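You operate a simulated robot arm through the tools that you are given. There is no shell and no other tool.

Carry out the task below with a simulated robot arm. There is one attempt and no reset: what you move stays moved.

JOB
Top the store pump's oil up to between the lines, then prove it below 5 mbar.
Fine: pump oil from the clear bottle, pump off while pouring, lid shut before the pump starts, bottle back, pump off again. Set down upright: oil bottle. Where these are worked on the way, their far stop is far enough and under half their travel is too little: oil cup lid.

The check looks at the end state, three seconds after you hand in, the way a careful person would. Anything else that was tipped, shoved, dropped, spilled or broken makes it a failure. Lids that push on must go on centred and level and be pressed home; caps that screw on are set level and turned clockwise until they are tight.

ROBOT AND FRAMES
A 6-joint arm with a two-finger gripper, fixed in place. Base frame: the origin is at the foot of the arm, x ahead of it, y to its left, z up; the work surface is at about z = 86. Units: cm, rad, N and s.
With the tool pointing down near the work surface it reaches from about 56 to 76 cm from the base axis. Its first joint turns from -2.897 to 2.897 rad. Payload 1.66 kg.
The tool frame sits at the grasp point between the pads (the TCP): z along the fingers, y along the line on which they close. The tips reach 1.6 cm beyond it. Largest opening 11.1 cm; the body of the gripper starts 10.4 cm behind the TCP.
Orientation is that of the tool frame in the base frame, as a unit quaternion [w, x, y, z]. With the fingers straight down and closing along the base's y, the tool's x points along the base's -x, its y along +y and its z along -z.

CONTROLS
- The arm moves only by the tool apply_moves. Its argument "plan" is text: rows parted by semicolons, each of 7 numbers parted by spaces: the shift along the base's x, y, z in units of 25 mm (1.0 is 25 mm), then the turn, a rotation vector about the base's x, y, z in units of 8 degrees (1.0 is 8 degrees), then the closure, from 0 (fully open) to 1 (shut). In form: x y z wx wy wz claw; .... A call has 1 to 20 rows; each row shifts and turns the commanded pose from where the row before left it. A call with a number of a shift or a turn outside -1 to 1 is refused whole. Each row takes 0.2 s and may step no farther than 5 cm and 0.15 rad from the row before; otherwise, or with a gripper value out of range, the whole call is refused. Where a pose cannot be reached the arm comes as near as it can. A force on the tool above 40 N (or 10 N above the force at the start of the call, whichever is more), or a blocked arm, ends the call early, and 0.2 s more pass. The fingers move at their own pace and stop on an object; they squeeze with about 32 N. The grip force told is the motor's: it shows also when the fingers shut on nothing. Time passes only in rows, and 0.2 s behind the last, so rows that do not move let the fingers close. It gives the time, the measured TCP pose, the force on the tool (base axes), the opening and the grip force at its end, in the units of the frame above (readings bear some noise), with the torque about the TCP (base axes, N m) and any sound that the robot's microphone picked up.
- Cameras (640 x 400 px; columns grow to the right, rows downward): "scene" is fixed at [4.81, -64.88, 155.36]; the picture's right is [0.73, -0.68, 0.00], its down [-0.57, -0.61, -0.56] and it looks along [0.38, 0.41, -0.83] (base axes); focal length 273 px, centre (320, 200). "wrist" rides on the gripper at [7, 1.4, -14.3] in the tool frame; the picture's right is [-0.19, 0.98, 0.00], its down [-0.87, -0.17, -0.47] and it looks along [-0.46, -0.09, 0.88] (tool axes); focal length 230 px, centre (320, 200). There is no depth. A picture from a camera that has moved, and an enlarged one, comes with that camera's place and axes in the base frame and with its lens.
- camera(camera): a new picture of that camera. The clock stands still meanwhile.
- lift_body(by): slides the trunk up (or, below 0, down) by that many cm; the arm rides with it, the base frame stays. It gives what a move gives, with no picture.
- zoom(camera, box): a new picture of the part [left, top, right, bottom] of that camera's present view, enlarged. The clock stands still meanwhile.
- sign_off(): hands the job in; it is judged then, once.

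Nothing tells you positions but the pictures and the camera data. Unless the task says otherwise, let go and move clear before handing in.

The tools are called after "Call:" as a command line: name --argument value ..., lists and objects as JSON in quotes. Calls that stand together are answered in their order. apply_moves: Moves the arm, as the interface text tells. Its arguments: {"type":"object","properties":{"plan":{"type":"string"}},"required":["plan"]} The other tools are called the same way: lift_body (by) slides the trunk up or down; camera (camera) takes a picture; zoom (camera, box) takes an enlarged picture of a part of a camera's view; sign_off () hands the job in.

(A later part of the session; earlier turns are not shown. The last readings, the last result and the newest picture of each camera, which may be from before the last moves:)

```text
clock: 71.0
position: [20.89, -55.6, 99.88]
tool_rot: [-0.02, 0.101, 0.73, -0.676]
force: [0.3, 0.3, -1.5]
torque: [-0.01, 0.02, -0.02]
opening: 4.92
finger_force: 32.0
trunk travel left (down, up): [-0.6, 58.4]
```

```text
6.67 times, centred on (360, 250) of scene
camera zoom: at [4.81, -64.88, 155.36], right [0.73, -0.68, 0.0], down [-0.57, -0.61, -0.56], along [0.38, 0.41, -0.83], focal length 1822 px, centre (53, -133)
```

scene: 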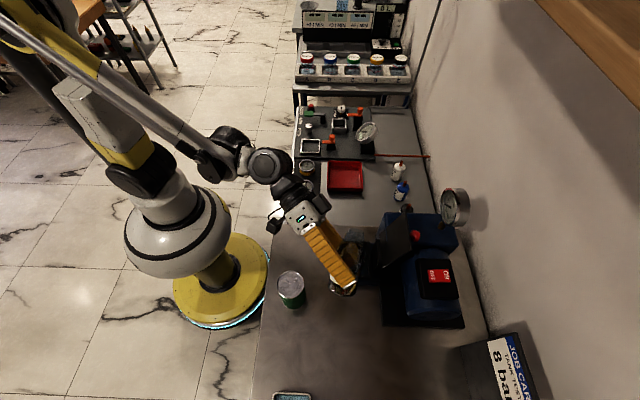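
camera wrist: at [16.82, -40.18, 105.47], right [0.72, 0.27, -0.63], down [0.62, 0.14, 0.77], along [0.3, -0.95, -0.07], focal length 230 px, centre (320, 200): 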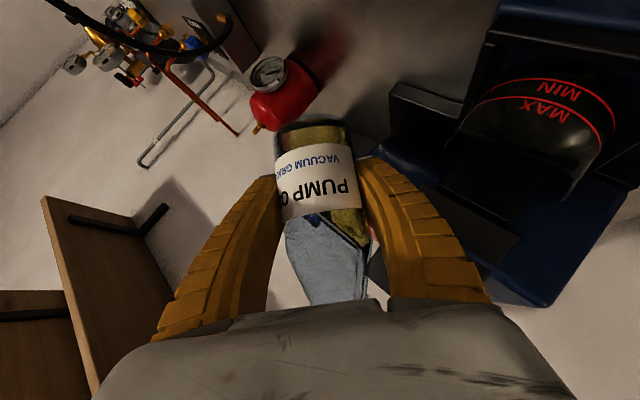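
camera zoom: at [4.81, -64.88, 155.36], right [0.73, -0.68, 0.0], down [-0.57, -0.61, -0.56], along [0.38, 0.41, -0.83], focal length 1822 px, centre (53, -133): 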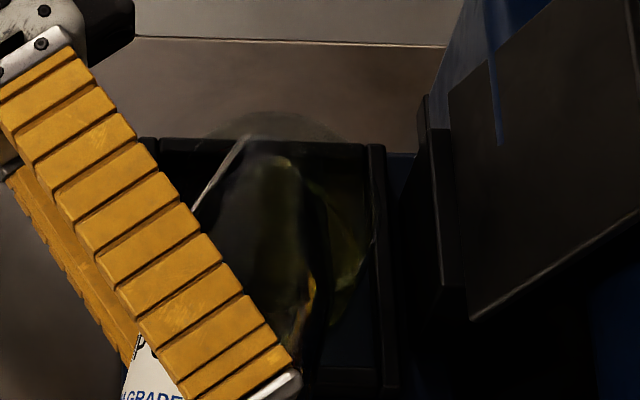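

Flowing at 82°. Holding a bit, then I'll tilt back and check the level again.

Call:
apply_moves --plan "0 0 0 0 0 0 1; 0 0 0 0 0 0 1; 0 0 0 0 0 0 1; 0 0 0 0.484 -0.839 0 1; 0 0 0 0.484 -0.839 0 1; 0 0 0 0.484 -0.839 0 1; 0 0 0 0.484 -0.839 0 1; 0.07 0.04 0.85 0.19 -0.33 0 1; 0.07 0.04 0.85 0 0 0 1; 0 0 0 0 0 0 1; 0 0 0 0 0 0 1"

Call:
zoom --camera "wrist" --box '[480, 70, 620, 170]'

Call:
zoom --camera "wrist" --box '[540, 60, 620, 110]'

Call:
camera --camera "wrist"

```text
clock: 73.4
position: [21.29, -55.43, 104.15]
tool_rot: [0.151, 0.265, 0.802, -0.513]
force: [0.6, 0.2, -2.0]
torque: [-0.01, -0.02, 0.04]
opening: 4.91
finger_force: 31.7
trunk travel left (down, up): [-0.6, 58.4]
```

```text
4.00 times, centred on (550, 120) of wrist
camera zoom: at [16.87, -40.01, 105.65], right [0.72, 0.27, -0.63], down [0.62, 0.14, 0.77], along [0.3, -0.95, -0.07], focal length 920 px, centre (-600, 520)
```

zoom: 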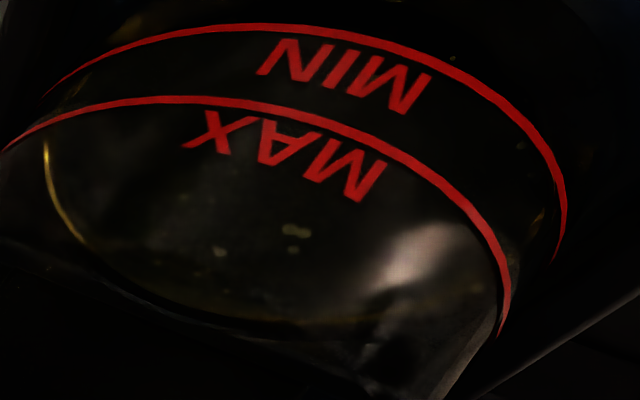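

```text
8.00 times, centred on (580, 85) of wrist
camera zoom: at [16.87, -40.01, 105.65], right [0.72, 0.27, -0.63], down [0.62, 0.14, 0.77], along [0.3, -0.95, -0.07], focal length 1841 px, centre (-1760, 1120)
```

zoom: 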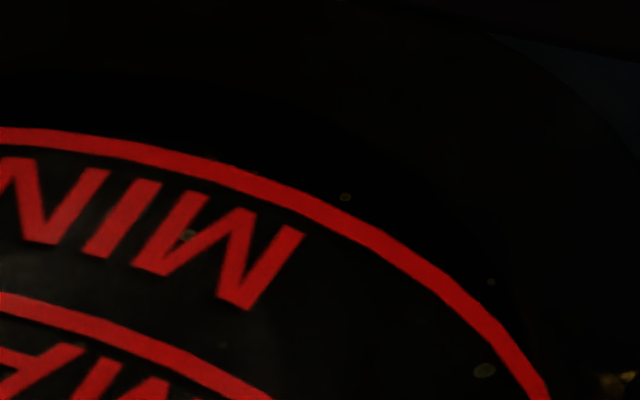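

```text
taken
camera wrist: at [16.87, -40.01, 105.65], right [0.72, 0.27, -0.63], down [0.62, 0.14, 0.77], along [0.3, -0.95, -0.07], focal length 230 px, centre (320, 200)
```

wrist: 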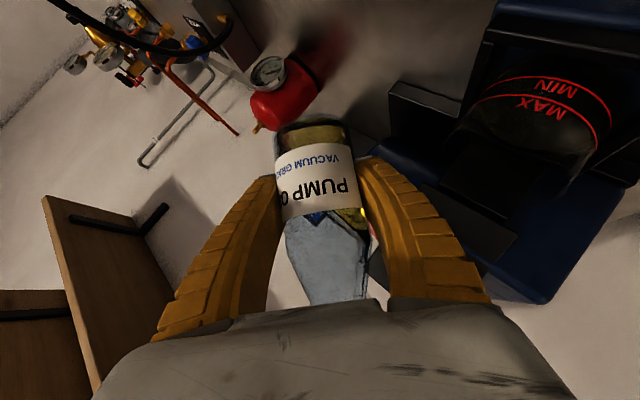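

The surface's near edge is now right at the MIN line. One more pour of similar size, to about 85°, should put it mid-way.

Call:
apply_moves --plan "-0.07 -0.04 -0.85 0 0 0 1; -0.07 -0.04 -0.85 -0.484 0.839 0 1; 0 0 0 -0.484 0.839 0 1; 0 0 0 -0.484 0.839 0 1; 0 0 0 -0.484 0.839 0 1; 0 0 0 -0.19 0.325 0 1; 0 0 0 -0.19 0.325 0 1; 0 0 0 0 0 0 1; 0 0 0 0 0 0 1; 0 0 0 0 0 0 1"

Call:
zoom --camera "wrist" --box '[290, 180, 400, 310]'

Call:
zoom --camera "wrist" --box '[440, 180, 580, 330]'

Call:
zoom --camera "scene" --box '[330, 220, 390, 280]'

```text
clock: 75.6
position: [20.91, -55.62, 99.58]
tool_rot: [-0.035, 0.086, 0.721, -0.687]
force: [-0.7, 0.3, -1.1]
torque: [0.0, 0.03, 0.0]
opening: 4.89
finger_force: 31.9
trunk travel left (down, up): [-0.6, 58.4]
```

```text
3.08 times, centred on (345, 245) of wrist
camera zoom: at [16.61, -40.22, 98.7], right [0.26, 0.01, -0.97], down [0.92, 0.31, 0.25], along [0.3, -0.95, 0.07], focal length 708 px, centre (243, 62)
```

zoom: 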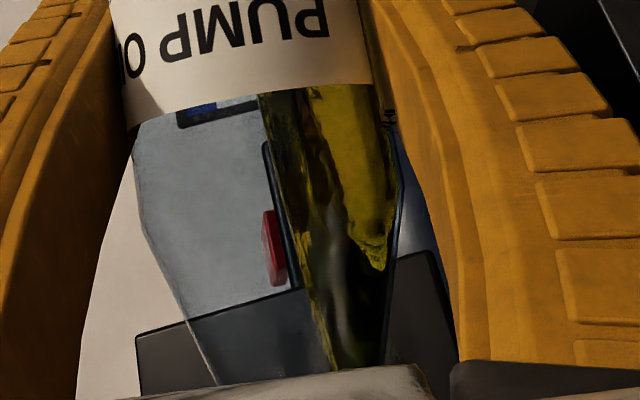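

```text
2.67 times, centred on (510, 255) of wrist
camera zoom: at [16.61, -40.22, 98.7], right [0.26, 0.01, -0.97], down [0.92, 0.31, 0.25], along [0.3, -0.95, 0.07], focal length 614 px, centre (-187, 53)
```

zoom: 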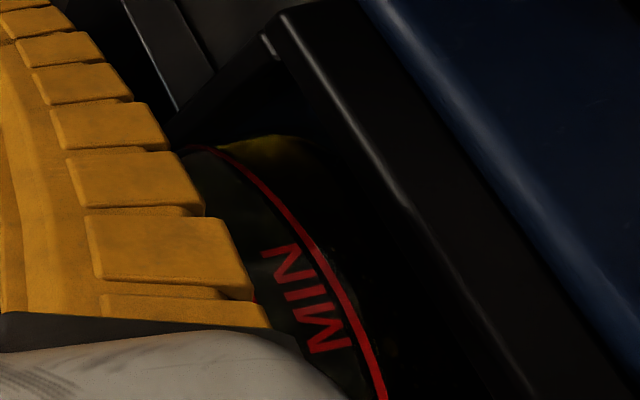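

```text
6.67 times, centred on (360, 250) of scene
camera zoom: at [4.81, -64.88, 155.36], right [0.73, -0.68, 0.0], down [-0.57, -0.61, -0.56], along [0.38, 0.41, -0.83], focal length 1822 px, centre (53, -133)
```

zoom: 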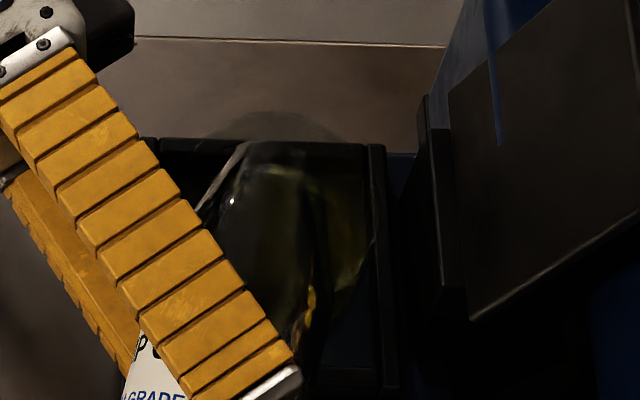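

Tilting back to check the level again.

Call:
apply_moves --plan "0 0 0 0 0 0 1; 0 0 0 0.484 -0.839 0 1; 0 0 0 0.484 -0.839 0 1; 0 0 0 0.484 -0.839 0 1; 0 0 0 0.484 -0.839 0 1; 0.07 0.04 0.85 0.38 -0.65 0 1; 0.07 0.04 0.85 0 0 0 1; 0 0 0 0 0 0 1; 0 0 0 0 0 0 1"

Call:
zoom --camera "wrist" --box '[480, 70, 620, 170]'

Call:
zoom --camera "wrist" --box '[540, 60, 620, 110]'

Call:
zoom --camera "wrist" --box '[470, 90, 550, 140]'

```text
clock: 77.6
position: [21.19, -55.45, 104.06]
tool_rot: [0.15, 0.265, 0.803, -0.513]
force: [-0.5, -0.4, -1.2]
torque: [0.05, 0.03, -0.01]
opening: 4.88
finger_force: 32.2
trunk travel left (down, up): [-0.6, 58.4]
```

```text
4.00 times, centred on (550, 120) of wrist
camera zoom: at [16.76, -40.13, 105.59], right [0.72, 0.27, -0.63], down [0.62, 0.14, 0.77], along [0.3, -0.95, -0.07], focal length 920 px, centre (-600, 520)
```

zoom: 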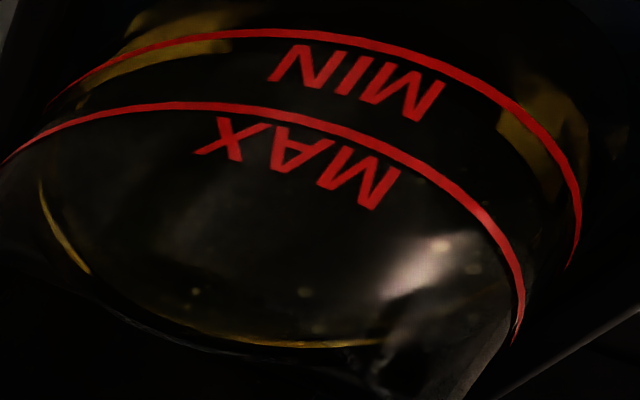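

```text
8.00 times, centred on (580, 85) of wrist
camera zoom: at [16.76, -40.13, 105.59], right [0.72, 0.27, -0.63], down [0.62, 0.14, 0.77], along [0.3, -0.95, -0.07], focal length 1841 px, centre (-1760, 1120)
```

zoom: 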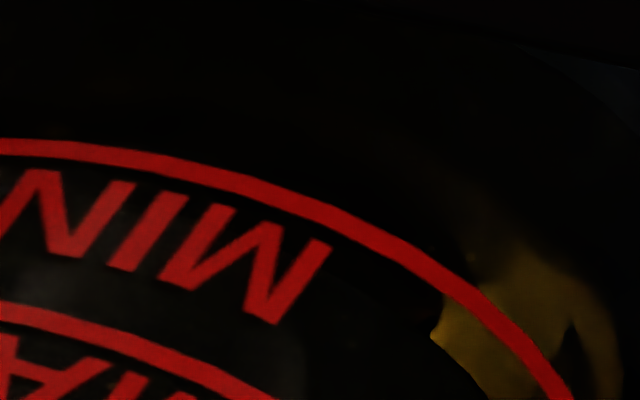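

```text
8.00 times, centred on (510, 115) of wrist
camera zoom: at [16.76, -40.13, 105.59], right [0.72, 0.27, -0.63], down [0.62, 0.14, 0.77], along [0.3, -0.95, -0.07], focal length 1841 px, centre (-1200, 880)
```

zoom: 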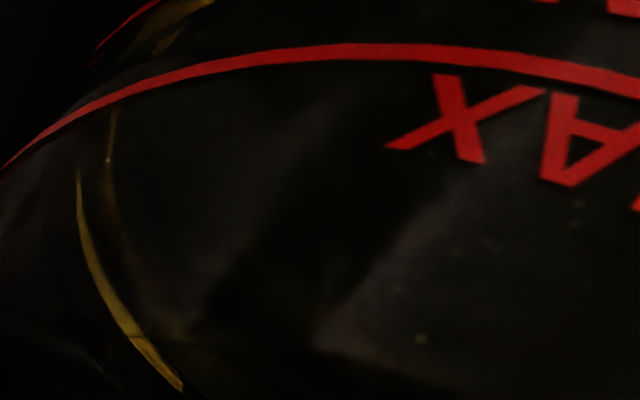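

Now amber oil is clearly visible above MIN, about 35–40% of the way to MAX. I'll bring the bottle upright and step back for a cleaner frontal look at the level.

Call:
apply_moves --plan "0 0 0 0.5 -0.866 0 1; 0 0 0 0.5 -0.866 0 1; 0 0 0 0.5 -0.866 0 1; 0 0 0 0.5 -0.866 0 1; 0 0 0 0.5 -0.866 0 1; 0 0 0 0.5 -0.866 0 1; -0.3 0.5 0.2 0 0 0 1; -0.3 0.5 0 0 0 0 1; -0.3 0.5 0 0 0 0 1; -0.3 0.5 0 0 0 0 1; 0 0 0 0 0 0 1; 0 0 0 0 0 0 1"

Call:
camera --camera "wrist"

Call:
zoom --camera "scene" --box '[320, 220, 400, 290]'

```text
clock: 80.2
position: [18.34, -50.39, 104.45]
tool_rot: [0.367, 0.453, 0.784, -0.212]
force: [0.9, 1.2, -0.5]
torque: [0.0, 0.03, 0.03]
opening: 4.87
finger_force: 31.5
trunk travel left (down, up): [-0.6, 58.4]
```

```text
taken
camera wrist: at [11.82, -36.23, 108.37], right [0.91, 0.38, 0.15], down [-0.05, -0.25, 0.97], along [0.41, -0.89, -0.21], focal length 230 px, centre (320, 200)
```

wrist: 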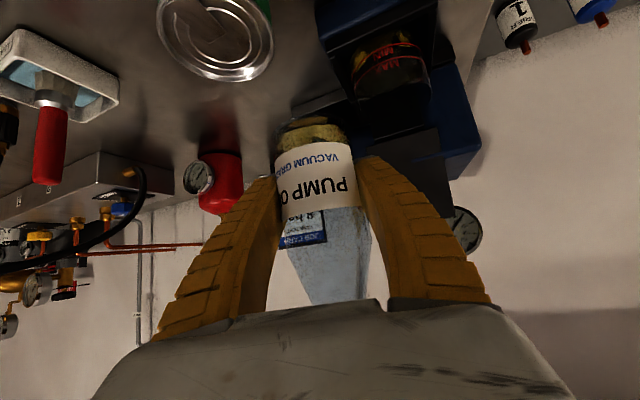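

```text
5.71 times, centred on (360, 255) of scene
camera zoom: at [4.81, -64.88, 155.36], right [0.73, -0.68, 0.0], down [-0.57, -0.61, -0.56], along [0.38, 0.41, -0.83], focal length 1561 px, centre (91, -114)
```

zoom: 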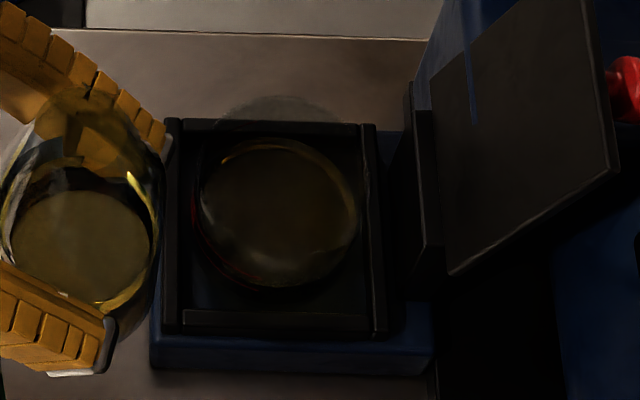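

Call:
zoom --camera "wrist" --box '[345, 20, 445, 100]'

Call:
zoom --camera "wrist" --box '[350, 25, 430, 75]'

Call:
zoom --camera "scene" --box '[335, 238, 371, 275]'

```text
5.00 times, centred on (395, 60) of wrist
camera zoom: at [11.82, -36.23, 108.37], right [0.91, 0.38, 0.15], down [-0.05, -0.25, 0.97], along [0.41, -0.89, -0.21], focal length 1150 px, centre (-55, 900)
```

zoom: 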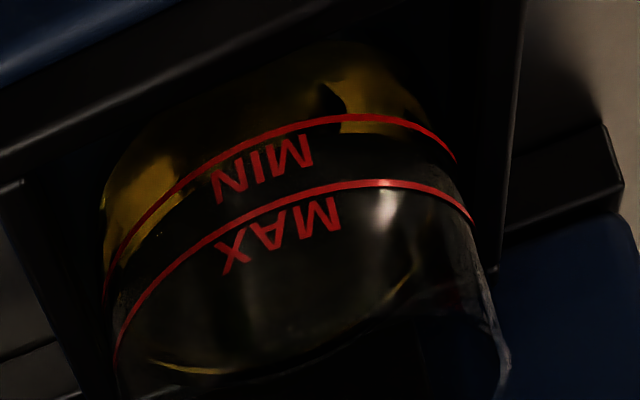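

```text
8.00 times, centred on (390, 50) of wrist
camera zoom: at [11.82, -36.23, 108.37], right [0.91, 0.38, 0.15], down [-0.05, -0.25, 0.97], along [0.41, -0.89, -0.21], focal length 1841 px, centre (-240, 1400)
```

zoom: 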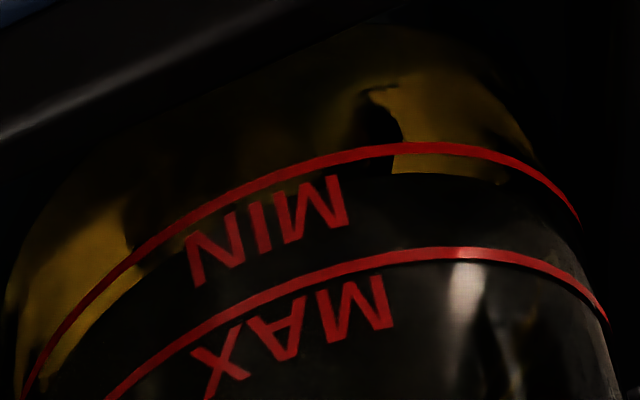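

```text
10.81 times, centred on (353, 256) of scene
camera zoom: at [4.81, -64.88, 155.36], right [0.73, -0.68, 0.0], down [-0.57, -0.61, -0.56], along [0.38, 0.41, -0.83], focal length 2954 px, centre (-37, -411)
```

zoom: 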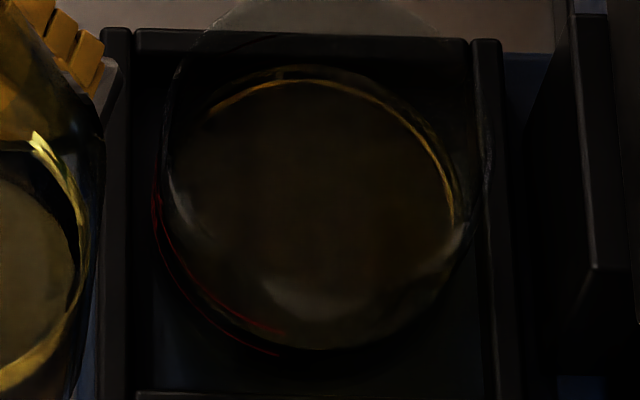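

The view is clear: the oil is between the lines but only ~25–30% up from MIN. I'll add one more small pour (to ~87.5°) to centre it.

Call:
apply_moves --plan "0.3 -0.5 0 0 0 0 1; 0.3 -0.5 0 0 0 0 1; 0.3 -0.5 0 0 0 0 1; 0.3 -0.5 -0.2 0 0 0 1; 0 0 0 -0.5 0.866 0 1; 0 0 0 -0.5 0.866 0 1; 0 0 0 -0.5 0.866 0 1; 0 0 0 -0.5 0.866 0 1; 0 0 0 -0.5 0.866 0 1; 0 0 0 -0.5 0.866 0 1; -0.07 -0.04 -0.85 0 0 0 1; -0.07 -0.04 -0.85 0 0 0 1; 0 0 0 0 0 0 1"

Call:
apply_moves --plan "0 0 0 -0.49 0.849 0 1; 0 0 0 -0.49 0.849 0 1; 0 0 0 -0.49 0.849 0 1; 0 0 0 -0.49 0.849 0 1; 0 0 0 -0.25 0.433 0 1; 0 0 0 -0.22 0.38 0 1; 0 0 0 0 0 0 1; 0 0 0 0 0 0 1; 0 0 0 0 0 0 1; 0 0 0 0 0 0 1; 0 0 0 0.484 -0.839 0 1; 0 0 0 0.484 -0.839 0 1; 0 0 0 0.484 -0.839 0 1; 0 0 0 0.484 -0.839 0 1; 0 0 0 0.484 -0.839 0 1; 0 0 0 0 0 0 1"

Call:
camera --camera "wrist"

```text
clock: 83.0
position: [21.08, -55.65, 99.68]
tool_rot: [0.15, 0.264, 0.802, -0.514]
force: [0.0, -0.1, -1.7]
torque: [0.01, 0.0, 0.01]
opening: 4.89
finger_force: 32.0
trunk travel left (down, up): [-0.6, 58.4]
```

```text
clock: 86.4
position: [21.06, -55.53, 99.79]
tool_rot: [0.15, 0.266, 0.802, -0.514]
force: [0.2, 1.0, -1.2]
torque: [0.01, -0.03, 0.02]
opening: 4.88
finger_force: 31.9
trunk travel left (down, up): [-0.6, 58.4]
```

```text
taken
camera wrist: at [16.55, -40.3, 101.3], right [0.72, 0.27, -0.63], down [0.62, 0.14, 0.77], along [0.3, -0.95, -0.07], focal length 230 px, centre (320, 200)
```

wrist: 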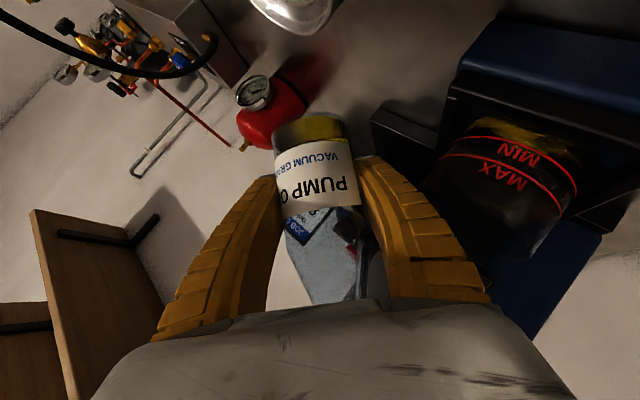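

Call:
zoom --camera "wrist" --box '[430, 100, 590, 200]'

Call:
zoom --camera "wrist" --box '[460, 115, 540, 165]'

Call:
zoom --camera "wrist" --box '[510, 115, 590, 165]'

```text
4.00 times, centred on (510, 150) of wrist
camera zoom: at [16.55, -40.3, 101.3], right [0.72, 0.27, -0.63], down [0.62, 0.14, 0.77], along [0.3, -0.95, -0.07], focal length 920 px, centre (-440, 400)
```

zoom: 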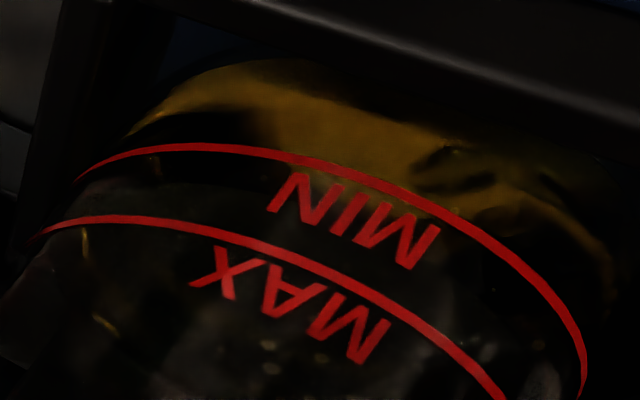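

```text
8.00 times, centred on (500, 140) of wrist
camera zoom: at [16.55, -40.3, 101.3], right [0.72, 0.27, -0.63], down [0.62, 0.14, 0.77], along [0.3, -0.95, -0.07], focal length 1841 px, centre (-1120, 680)
```

zoom: 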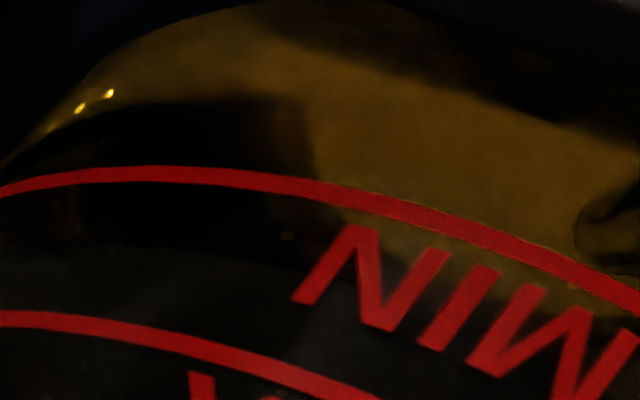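

```text
8.00 times, centred on (550, 140) of wrist
camera zoom: at [16.55, -40.3, 101.3], right [0.72, 0.27, -0.63], down [0.62, 0.14, 0.77], along [0.3, -0.95, -0.07], focal length 1841 px, centre (-1520, 680)
```

zoom: 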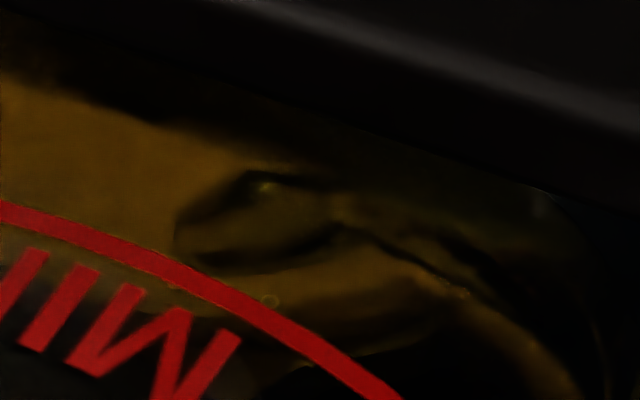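

The surface edge is now about 45% of the way from MIN to MAX. I'll bring the bottle upright, step back, and confirm from the front.

Call:
apply_moves --plan "0.07 0.04 0.85 0 0 0 1; 0.07 0.04 0.85 0 0 0 1; 0 0 0 0.5 -0.866 0 1; 0 0 0 0.5 -0.866 0 1; 0 0 0 0.5 -0.866 0 1; 0 0 0 0.5 -0.866 0 1; 0 0 0 0.5 -0.866 0 1; 0 0 0 0.5 -0.866 0 1; -0.3 0.5 0.2 0 0 0 1; -0.3 0.5 0 0 0 0 1; -0.3 0.5 0 0 0 0 1; -0.3 0.5 0 0 0 0 1; 0 0 0 0 0 0 1; 0 0 0 0 0 0 1"

Call:
zoom --camera "wrist" --box '[345, 20, 445, 100]'

Call:
zoom --camera "wrist" --box '[350, 25, 430, 75]'

Call:
zoom --camera "scene" --box '[320, 220, 400, 290]'

```text
clock: 89.4
position: [18.21, -50.42, 104.42]
tool_rot: [0.366, 0.453, 0.784, -0.213]
force: [0.0, 0.3, -1.2]
torque: [-0.03, 0.01, -0.01]
opening: 4.87
finger_force: 32.0
trunk travel left (down, up): [-0.6, 58.4]
```

```text
5.00 times, centred on (395, 60) of wrist
camera zoom: at [11.84, -36.3, 108.25], right [0.91, 0.38, 0.14], down [-0.05, -0.25, 0.97], along [0.41, -0.89, -0.21], focal length 1150 px, centre (-55, 900)
```

zoom: 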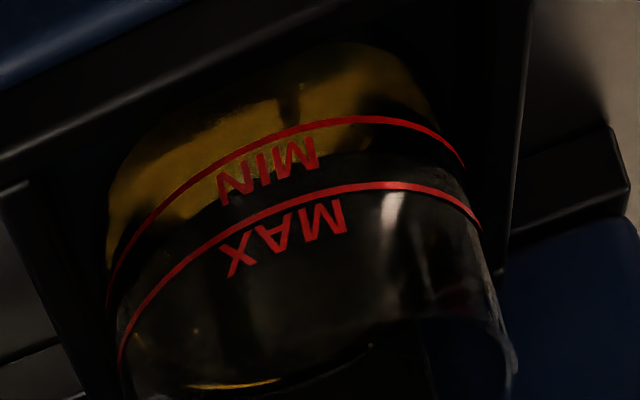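

```text
8.00 times, centred on (390, 50) of wrist
camera zoom: at [11.84, -36.3, 108.25], right [0.91, 0.38, 0.14], down [-0.05, -0.25, 0.97], along [0.41, -0.89, -0.21], focal length 1841 px, centre (-240, 1400)
```

zoom: 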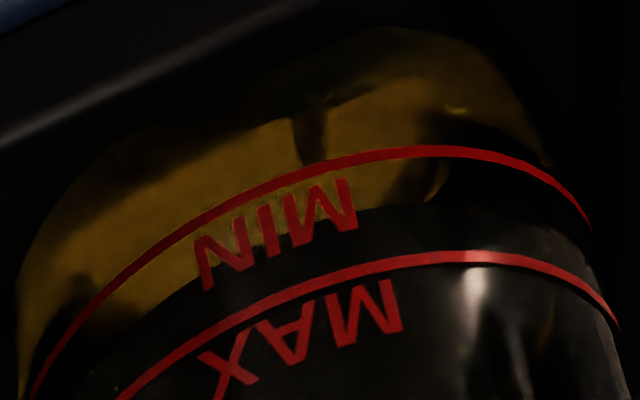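

```text
5.71 times, centred on (360, 255) of scene
camera zoom: at [4.81, -64.88, 155.36], right [0.73, -0.68, 0.0], down [-0.57, -0.61, -0.56], along [0.38, 0.41, -0.83], focal length 1561 px, centre (91, -114)
```

zoom: 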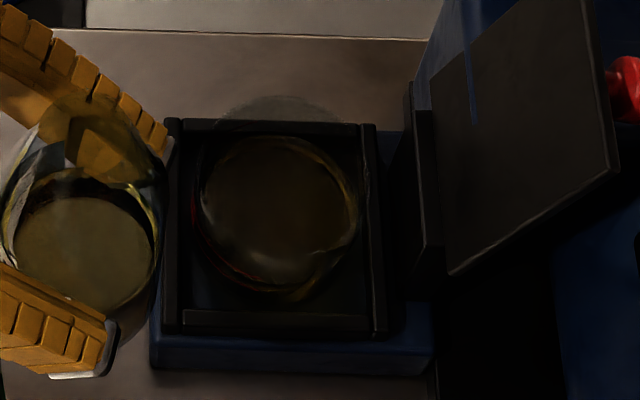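

Level is now about mid-way between MIN and MAX, with no spill visible. Next: carry the bottle back over its original spot.

Call:
apply_moves --plan "-0.63 -0.33 0 0 0 0 1; -0.63 -0.33 0 0 0 0 1; -0.63 -0.33 0 0 0 0 1; -0.63 -0.33 0 0 0 0 1; -0.63 -0.33 0 0 0 0 1; -0.63 -0.33 0 0 0 0 1; -0.63 -0.33 0 0 0 0 1; -0.6 -0.3 0 0 0 0 1; 0 0 0 0 0 0 1; 0 0 -0.8 0 0 0 1; 0 0 -0.8 0 0 0 1; 0 0 -0.8 0 0 0 1; 0 0 -0.8 0 0 0 1; 0 0 0 0 0 0 1; 0 0 0 0 0 0 1"

Call:
zoom --camera "scene" --box '[200, 260, 360, 400]'

Call:
camera --camera "wrist"

```text
clock: 92.6
position: [5.71, -56.84, 96.58]
tool_rot: [0.365, 0.454, 0.784, -0.213]
force: [-0.3, 0.0, -0.9]
torque: [0.01, -0.04, 0.01]
opening: 4.88
finger_force: 31.8
trunk travel left (down, up): [-0.6, 58.4]
```

```text
2.86 times, centred on (280, 330) of scene
camera zoom: at [4.81, -64.88, 155.36], right [0.73, -0.68, 0.0], down [-0.57, -0.61, -0.56], along [0.38, 0.41, -0.83], focal length 781 px, centre (434, -171)
```

zoom: 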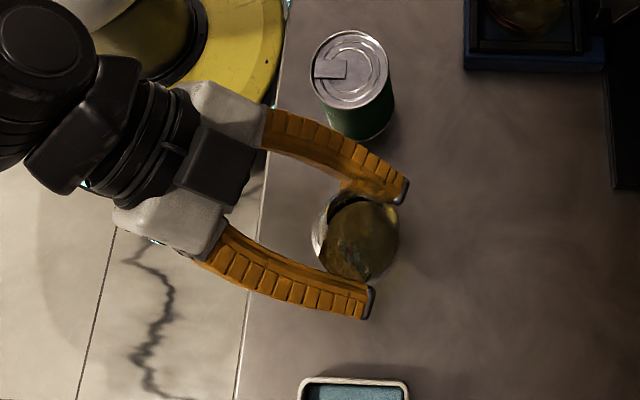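

```text
taken
camera wrist: at [-0.69, -42.75, 100.34], right [0.91, 0.38, 0.14], down [-0.05, -0.25, 0.97], along [0.41, -0.89, -0.21], focal length 230 px, centre (320, 200)
```

wrist: 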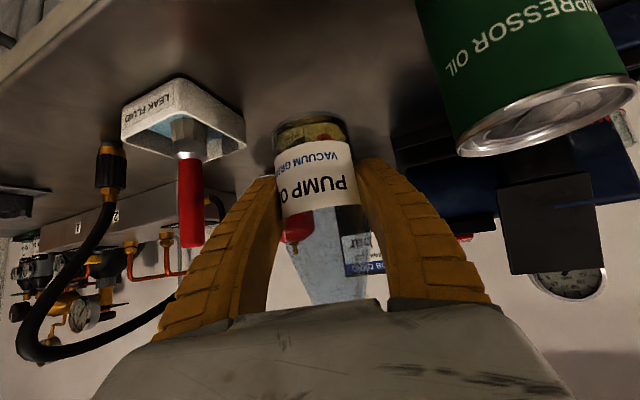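

The bottle is over its spot, upright. Lowering gently to the bench.

Call:
apply_moves --plan "0 0 -0.6 0 0 0 1; 0 0 -0.6 0 0 0 1; 0 0 -0.6 0 0 0 1; 0 0 -0.2 0 0 0 1; 0 0 -0.15 0 0 0 1; 0 0 0 0 0 0 1"

```text
clock: 94.0
position: [5.76, -56.93, 91.14]
tool_rot: [0.366, 0.453, 0.784, -0.214]
force: [-0.4, 0.0, -1.5]
torque: [0.03, 0.03, 0.02]
opening: 4.86
finger_force: 31.7
trunk travel left (down, up): [-0.6, 58.4]
```

Call:
apply_moves --plan "0 0 -0.1 0 0 0 1; 0 0 -0.1 0 0 0 1; 0 0 -0.06 0 0 0 1; 0 0 0 0 0 0 1"

Call:
zoom --camera "wrist" --box '[240, 90, 400, 210]'

```text
clock: 95.0
position: [5.73, -56.9, 90.52]
tool_rot: [0.366, 0.453, 0.784, -0.214]
force: [-1.0, -7.7, 21.3]
torque: [-0.34, -0.38, -0.14]
opening: 4.93
finger_force: 32.6
trunk travel left (down, up): [-0.6, 58.4]
```

```text
3.33 times, centred on (320, 150) of wrist
camera zoom: at [-0.75, -42.74, 94.32], right [0.91, 0.38, 0.14], down [-0.05, -0.25, 0.97], along [0.41, -0.89, -0.21], focal length 767 px, centre (320, 367)
```

zoom: 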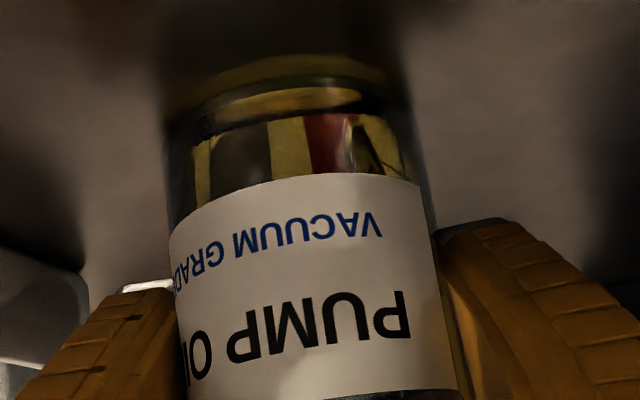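

The bottle is on the bench (contact force 21 N). I'll ease off slightly and open the fingers slowly.

Call:
apply_moves --plan "0 0 0.05 0 0 0 1; 0 0 0 0 0 0 0.9; 0 0 0 0 0 0 0.7; 0 0 0 0 0 0 0.55; 0 0 0 0 0 0 0.5; 0 0 0 0 0 0 0.4; 0 0 0 0 0 0 0.3; 0 0 0 0 0 0 0.25; 0 0 0 0 0 0 0.25"

Call:
camera --camera "wrist"

Call:
zoom --camera "scene" --box '[200, 260, 360, 400]'

```text
clock: 97.0
position: [5.73, -57.11, 90.56]
tool_rot: [0.366, 0.454, 0.784, -0.214]
force: [-0.1, 0.3, 0.0]
torque: [0.0, 0.01, -0.02]
opening: 8.46
finger_force: 0.6
trunk travel left (down, up): [-0.6, 58.4]
```

```text
taken
camera wrist: at [-0.78, -42.78, 94.4], right [0.91, 0.38, 0.14], down [-0.05, -0.25, 0.97], along [0.41, -0.89, -0.21], focal length 230 px, centre (320, 200)
```

wrist: 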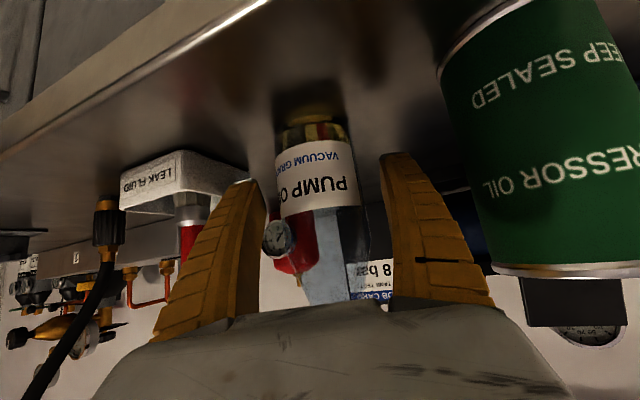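

```text
2.86 times, centred on (280, 330) of scene
camera zoom: at [4.81, -64.88, 155.36], right [0.73, -0.68, 0.0], down [-0.57, -0.61, -0.56], along [0.38, 0.41, -0.83], focal length 781 px, centre (434, -171)
```

zoom: 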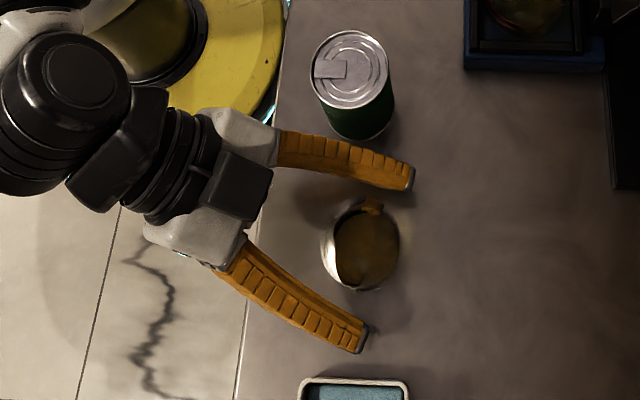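

The bottle stands upright where it was. I'll retreat straight back, then rise.

Call:
apply_moves --plan "-0.4 0.69 0 0 0 0 0.2; -0.5 0.866 0 0 0 0 0; -0.5 0.866 0 0 0 0 0; -0.5 0.866 0 0 0 0 0; -0.2 0.3 0.8 0 0 0 0; 0 0 0.9 0 0 0 0; 0 0 0.9 0 0 0 0; 0 0 0.9 0 0 0 0; 0 0 0.9 0 0 0 0.5; 0 0 0.9 0 0 0 1; 0 0 0.9 0 0 0 1; 0 0 0.9 0 0 0 1; 0 0 0 0 0 0 1"

Call:
camera --camera "scene"

Call:
camera --camera "wrist"

```text
clock: 99.8
position: [0.58, -48.0, 108.08]
tool_rot: [0.365, 0.454, 0.784, -0.214]
force: [-0.2, 0.9, -0.9]
torque: [0.02, -0.01, -0.02]
opening: 0.0
finger_force: 28.7
trunk travel left (down, up): [-0.6, 58.4]
```

```text
taken
```

scene: 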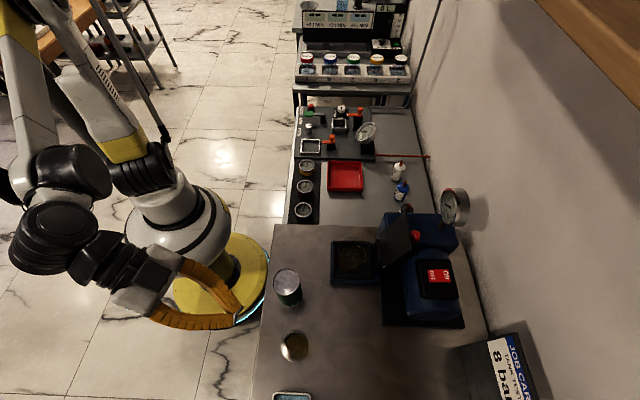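

```text
taken
camera wrist: at [-5.85, -33.81, 111.98], right [0.91, 0.38, 0.14], down [-0.05, -0.25, 0.97], along [0.41, -0.89, -0.21], focal length 230 px, centre (320, 200)
```

wrist: 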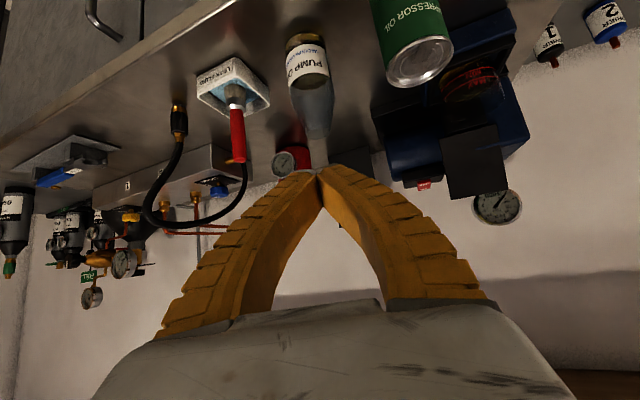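

The green can looks very slightly shifted compared with before; I'll zoom to check it against the earlier picture.

Call:
zoom --camera "scene" --box '[200, 260, 360, 400]'

Call:
zoom --camera "scene" --box '[262, 260, 342, 380]'

```text
2.86 times, centred on (280, 330) of scene
camera zoom: at [4.81, -64.88, 155.36], right [0.73, -0.68, 0.0], down [-0.57, -0.61, -0.56], along [0.38, 0.41, -0.83], focal length 781 px, centre (434, -171)
```

zoom: 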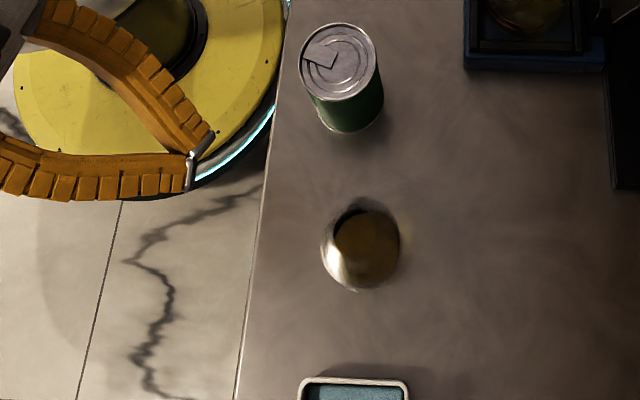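

```text
3.33 times, centred on (302, 320) of scene
camera zoom: at [4.81, -64.88, 155.36], right [0.73, -0.68, 0.0], down [-0.57, -0.61, -0.56], along [0.38, 0.41, -0.83], focal length 911 px, centre (380, -200)
```

zoom: 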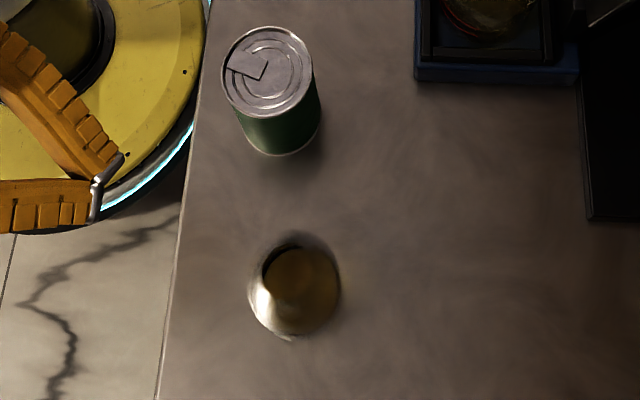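

During my retreat an opening finger brushed the sealed can: it moved about 1 cm (and turned ~20°). I'll put it back carefully — first hover over it with open fingers pointing mostly down.

Call:
apply_moves --plan "0.908 0.14 0.2 0.698 0.281 -0.361 0.8; 0.908 0.14 0.1 0.698 0.281 -0.361 0.5; 0.908 0.14 0 0.698 0.281 -0.361 0; 0.908 0.14 0 0.698 0.281 -0.361 0; 0.908 0.14 0 0.698 0.281 -0.361 0; 0 0 0 0 0 0 0; 0 0 0 0 0 0 0"

Call:
camera --camera "wrist"

Call:
zoom --camera "scene" --box '[200, 230, 360, 340]'

```text
clock: 101.4
position: [11.85, -46.32, 108.92]
tool_rot: [0.139, 0.599, 0.781, -0.106]
force: [1.0, -0.9, 0.5]
torque: [0.0, -0.02, -0.01]
opening: 11.13
finger_force: 0.1
trunk travel left (down, up): [-0.6, 58.4]
```

```text
taken
camera wrist: at [10.22, -34.7, 120.05], right [0.99, 0.08, 0.07], down [0.01, -0.67, 0.74], along [0.11, -0.74, -0.67], focal length 230 px, centre (320, 200)
```

wrist: 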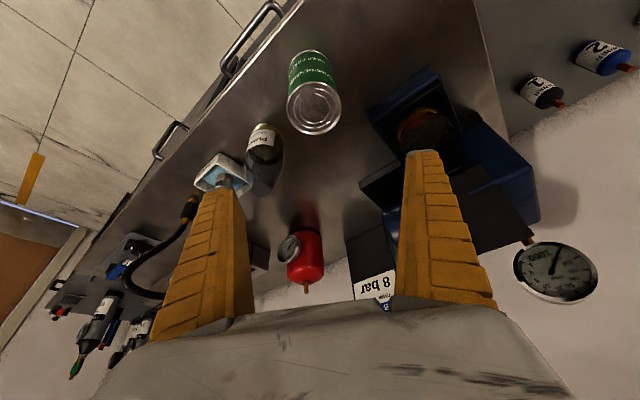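

```text
3.64 times, centred on (280, 285) of scene
camera zoom: at [4.81, -64.88, 155.36], right [0.73, -0.68, 0.0], down [-0.57, -0.61, -0.56], along [0.38, 0.41, -0.83], focal length 994 px, centre (466, -109)
```

zoom: 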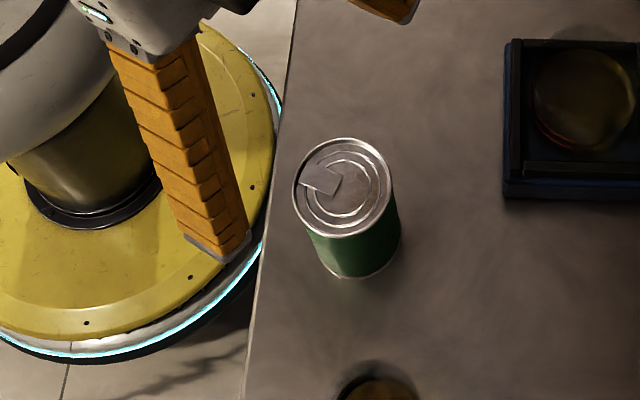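

The can is centred between the open fingers at about (12.05,-46.3). Descending around it.

Call:
apply_moves --plan "0.05 0 -0.85 0 0 0 0; 0 0 -0.85 0 0 0 0; 0 0 -0.85 0 0 0 0; 0 0 -0.85 0 0 0 0; 0 0 -0.6 0 0 0 0; 0 0 0 0 0 0 0"

Call:
camera --camera "wrist"

Call:
zoom --camera "scene" --box '[200, 230, 360, 340]'

```text
clock: 102.8
position: [11.99, -46.23, 99.15]
tool_rot: [0.139, 0.599, 0.781, -0.106]
force: [1.0, 0.4, -0.2]
torque: [0.01, 0.0, -0.02]
opening: 11.09
finger_force: 0.1
trunk travel left (down, up): [-0.6, 58.4]
```

```text
taken
camera wrist: at [10.41, -34.69, 110.07], right [0.99, 0.08, 0.07], down [0.01, -0.67, 0.74], along [0.11, -0.74, -0.67], focal length 230 px, centre (320, 200)
```

wrist: 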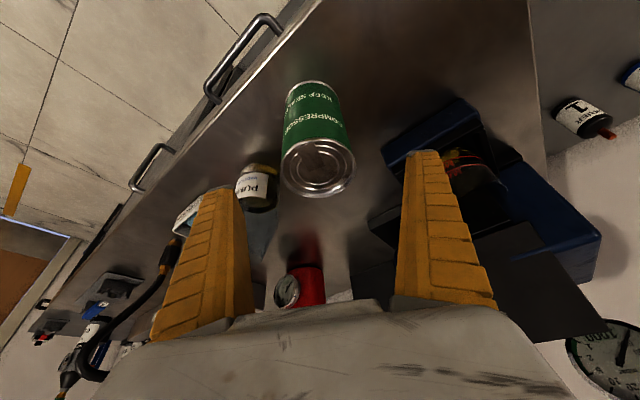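

```text
3.64 times, centred on (280, 285) of scene
camera zoom: at [4.81, -64.88, 155.36], right [0.73, -0.68, 0.0], down [-0.57, -0.61, -0.56], along [0.38, 0.41, -0.83], focal length 994 px, centre (466, -109)
```

zoom: 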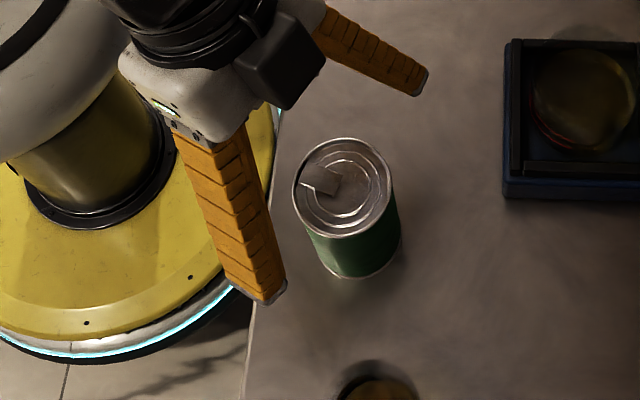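

Good alignment. Down to grasp height.

Call:
apply_moves --plan "0 0 -0.75 0 0 0 0; 0 0 -0.75 0 0 0 0; 0 0 -0.75 0 0 0 0; 0 0 -0.75 0 0 0 0; 0 0 0 0 0 0 0"

Call:
camera --camera "wrist"

Call:
zoom --camera "scene" --box '[200, 230, 360, 340]'

```text
clock: 104.0
position: [12.14, -46.37, 91.48]
tool_rot: [0.139, 0.599, 0.781, -0.106]
force: [-1.3, -0.5, -0.4]
torque: [0.02, -0.01, 0.02]
opening: 11.09
finger_force: 0.0
trunk travel left (down, up): [-0.6, 58.4]
```

```text
taken
camera wrist: at [10.48, -34.78, 102.5], right [0.99, 0.08, 0.07], down [0.01, -0.67, 0.74], along [0.11, -0.74, -0.67], focal length 230 px, centre (320, 200)
```

wrist: 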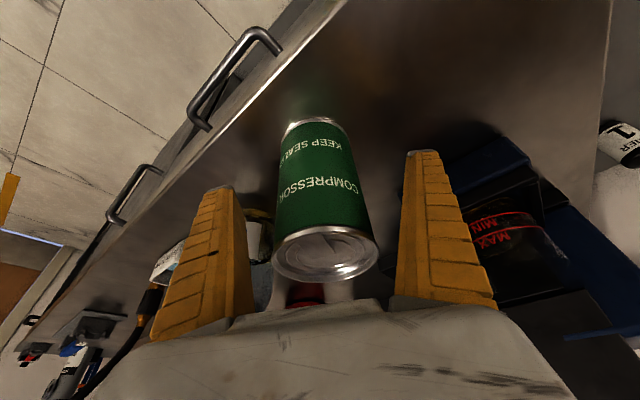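

```text
3.64 times, centred on (280, 285) of scene
camera zoom: at [4.81, -64.88, 155.36], right [0.73, -0.68, 0.0], down [-0.57, -0.61, -0.56], along [0.38, 0.41, -0.83], focal length 994 px, centre (466, -109)
```

zoom: 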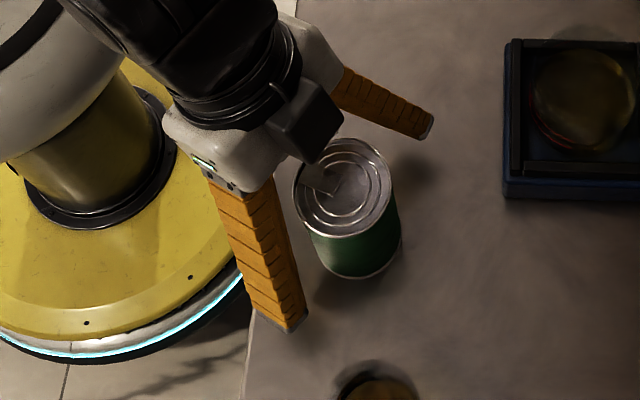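

Closing gently on the can.

Call:
apply_moves --plan "0 0 0 0 0 0 0.2; 0 0 0 0 0 0 0.3; 0 0 0 0 0 0 0.36; 0 0 0 0 0 0 0.42; 0 0 0 0 0 0 0.5; 0 0 0 0 0 0 0.6; 0 0 0 0 0 0 0.7"

Call:
zoom --camera "scene" --box '[200, 230, 360, 340]'

```text
clock: 105.6
position: [12.07, -46.33, 91.48]
tool_rot: [0.139, 0.599, 0.781, -0.106]
force: [-0.2, -1.0, 5.1]
torque: [-0.12, 0.08, 0.01]
opening: 5.43
finger_force: 31.2
trunk travel left (down, up): [-0.6, 58.4]
```

```text
3.64 times, centred on (280, 285) of scene
camera zoom: at [4.81, -64.88, 155.36], right [0.73, -0.68, 0.0], down [-0.57, -0.61, -0.56], along [0.38, 0.41, -0.83], focal length 994 px, centre (466, -109)
```

zoom: 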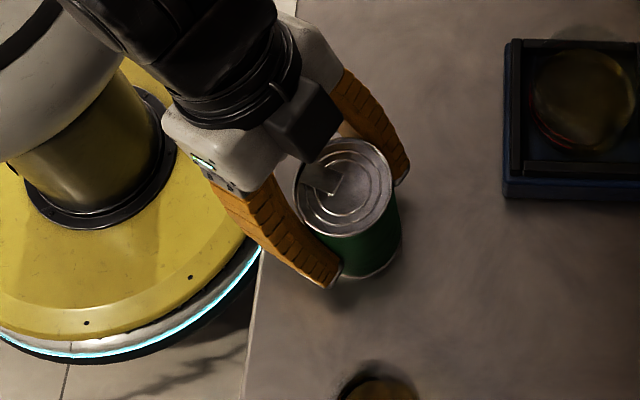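

Can is held. Lifting it a few millimetres, turning it back ~20° and shifting it back.

Call:
apply_moves --plan "0 0 0.12 0 0 0 0.7; 0 0 0.12 0 0 0 0.7; 0.044 -0.137 0 0 0 0.9 0.7; 0.044 -0.137 0 0 0 0.9 0.7; 0.044 -0.137 0 0 0 0.9 0.7; 0 0 0 0 0 0 0.7; 0 0 0 0 0 0 0.7"

Call:
zoom --camera "scene" --box '[262, 260, 342, 380]'

Call:
camera --camera "wrist"

```text
clock: 107.2
position: [12.33, -47.26, 92.17]
tool_rot: [0.157, 0.441, 0.88, -0.078]
force: [0.3, 0.3, -3.4]
torque: [0.01, -0.01, -0.02]
opening: 5.42
finger_force: 32.6
trunk travel left (down, up): [-0.6, 58.4]
```

```text
3.33 times, centred on (302, 320) of scene
camera zoom: at [4.81, -64.88, 155.36], right [0.73, -0.68, 0.0], down [-0.57, -0.61, -0.56], along [0.38, 0.41, -0.83], focal length 911 px, centre (380, -200)
```

zoom: 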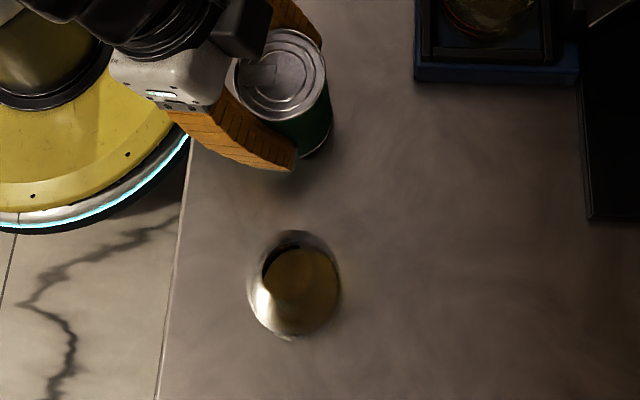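

```text
taken
camera wrist: at [6.61, -37.12, 103.17], right [0.89, 0.44, 0.07], down [0.25, -0.62, 0.74], along [0.37, -0.64, -0.67], focal length 230 px, centre (320, 200)
```

wrist: 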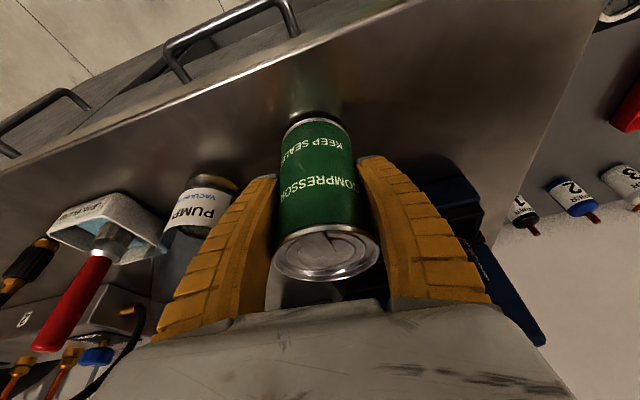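

Nearly matching the original picture. Lowering it back onto the bench.

Call:
apply_moves --plan "0 0 -0.1 0 0 0 0.7; 0 0 -0.08 0 0 0 0.7; 0 0 -0.06 0 0 0 0.7; 0 0 0 0 0 0 0.7"

Call:
zoom --camera "scene" --box '[262, 260, 342, 380]'

```text
clock: 108.2
position: [12.25, -47.12, 91.56]
tool_rot: [0.156, 0.443, 0.879, -0.077]
force: [0.0, -0.3, -1.9]
torque: [0.02, -0.01, -0.02]
opening: 5.46
finger_force: 32.4
trunk travel left (down, up): [-0.6, 58.4]
```

```text
3.33 times, centred on (302, 320) of scene
camera zoom: at [4.81, -64.88, 155.36], right [0.73, -0.68, 0.0], down [-0.57, -0.61, -0.56], along [0.38, 0.41, -0.83], focal length 911 px, centre (380, -200)
```

zoom: 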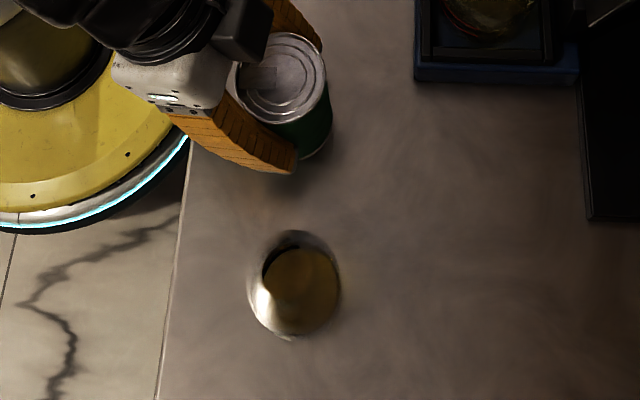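

Call:
apply_moves --plan "0 0 -0.06 0 0 0 0.7; 0 0 -0.06 0 0 0 0.7; 0 0 0 0 0 0 0.7"

Call:
zoom --camera "scene" --box '[262, 260, 342, 380]'

```text
clock: 109.0
position: [12.26, -47.32, 91.4]
tool_rot: [0.156, 0.442, 0.88, -0.078]
force: [5.5, -6.6, 30.5]
torque: [-0.16, -0.16, -0.05]
opening: 5.61
finger_force: 31.3
trunk travel left (down, up): [-0.6, 58.4]
```

```text
3.33 times, centred on (302, 320) of scene
camera zoom: at [4.81, -64.88, 155.36], right [0.73, -0.68, 0.0], down [-0.57, -0.61, -0.56], along [0.38, 0.41, -0.83], focal length 911 px, centre (380, -200)
```

zoom: 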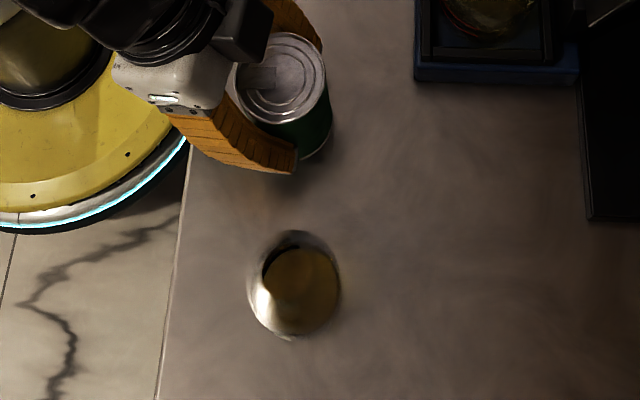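

Contact made. I'll compare with the same framing as before the nudge.

Call:
zoom --camera "scene" --box '[200, 260, 360, 400]'

```text
2.86 times, centred on (280, 330) of scene
camera zoom: at [4.81, -64.88, 155.36], right [0.73, -0.68, 0.0], down [-0.57, -0.61, -0.56], along [0.38, 0.41, -0.83], focal length 781 px, centre (434, -171)
```

zoom: 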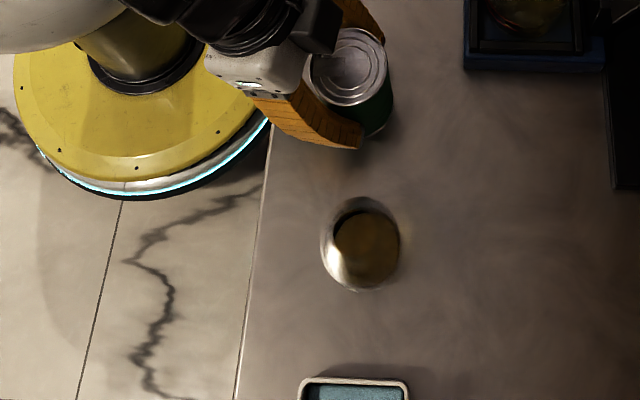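

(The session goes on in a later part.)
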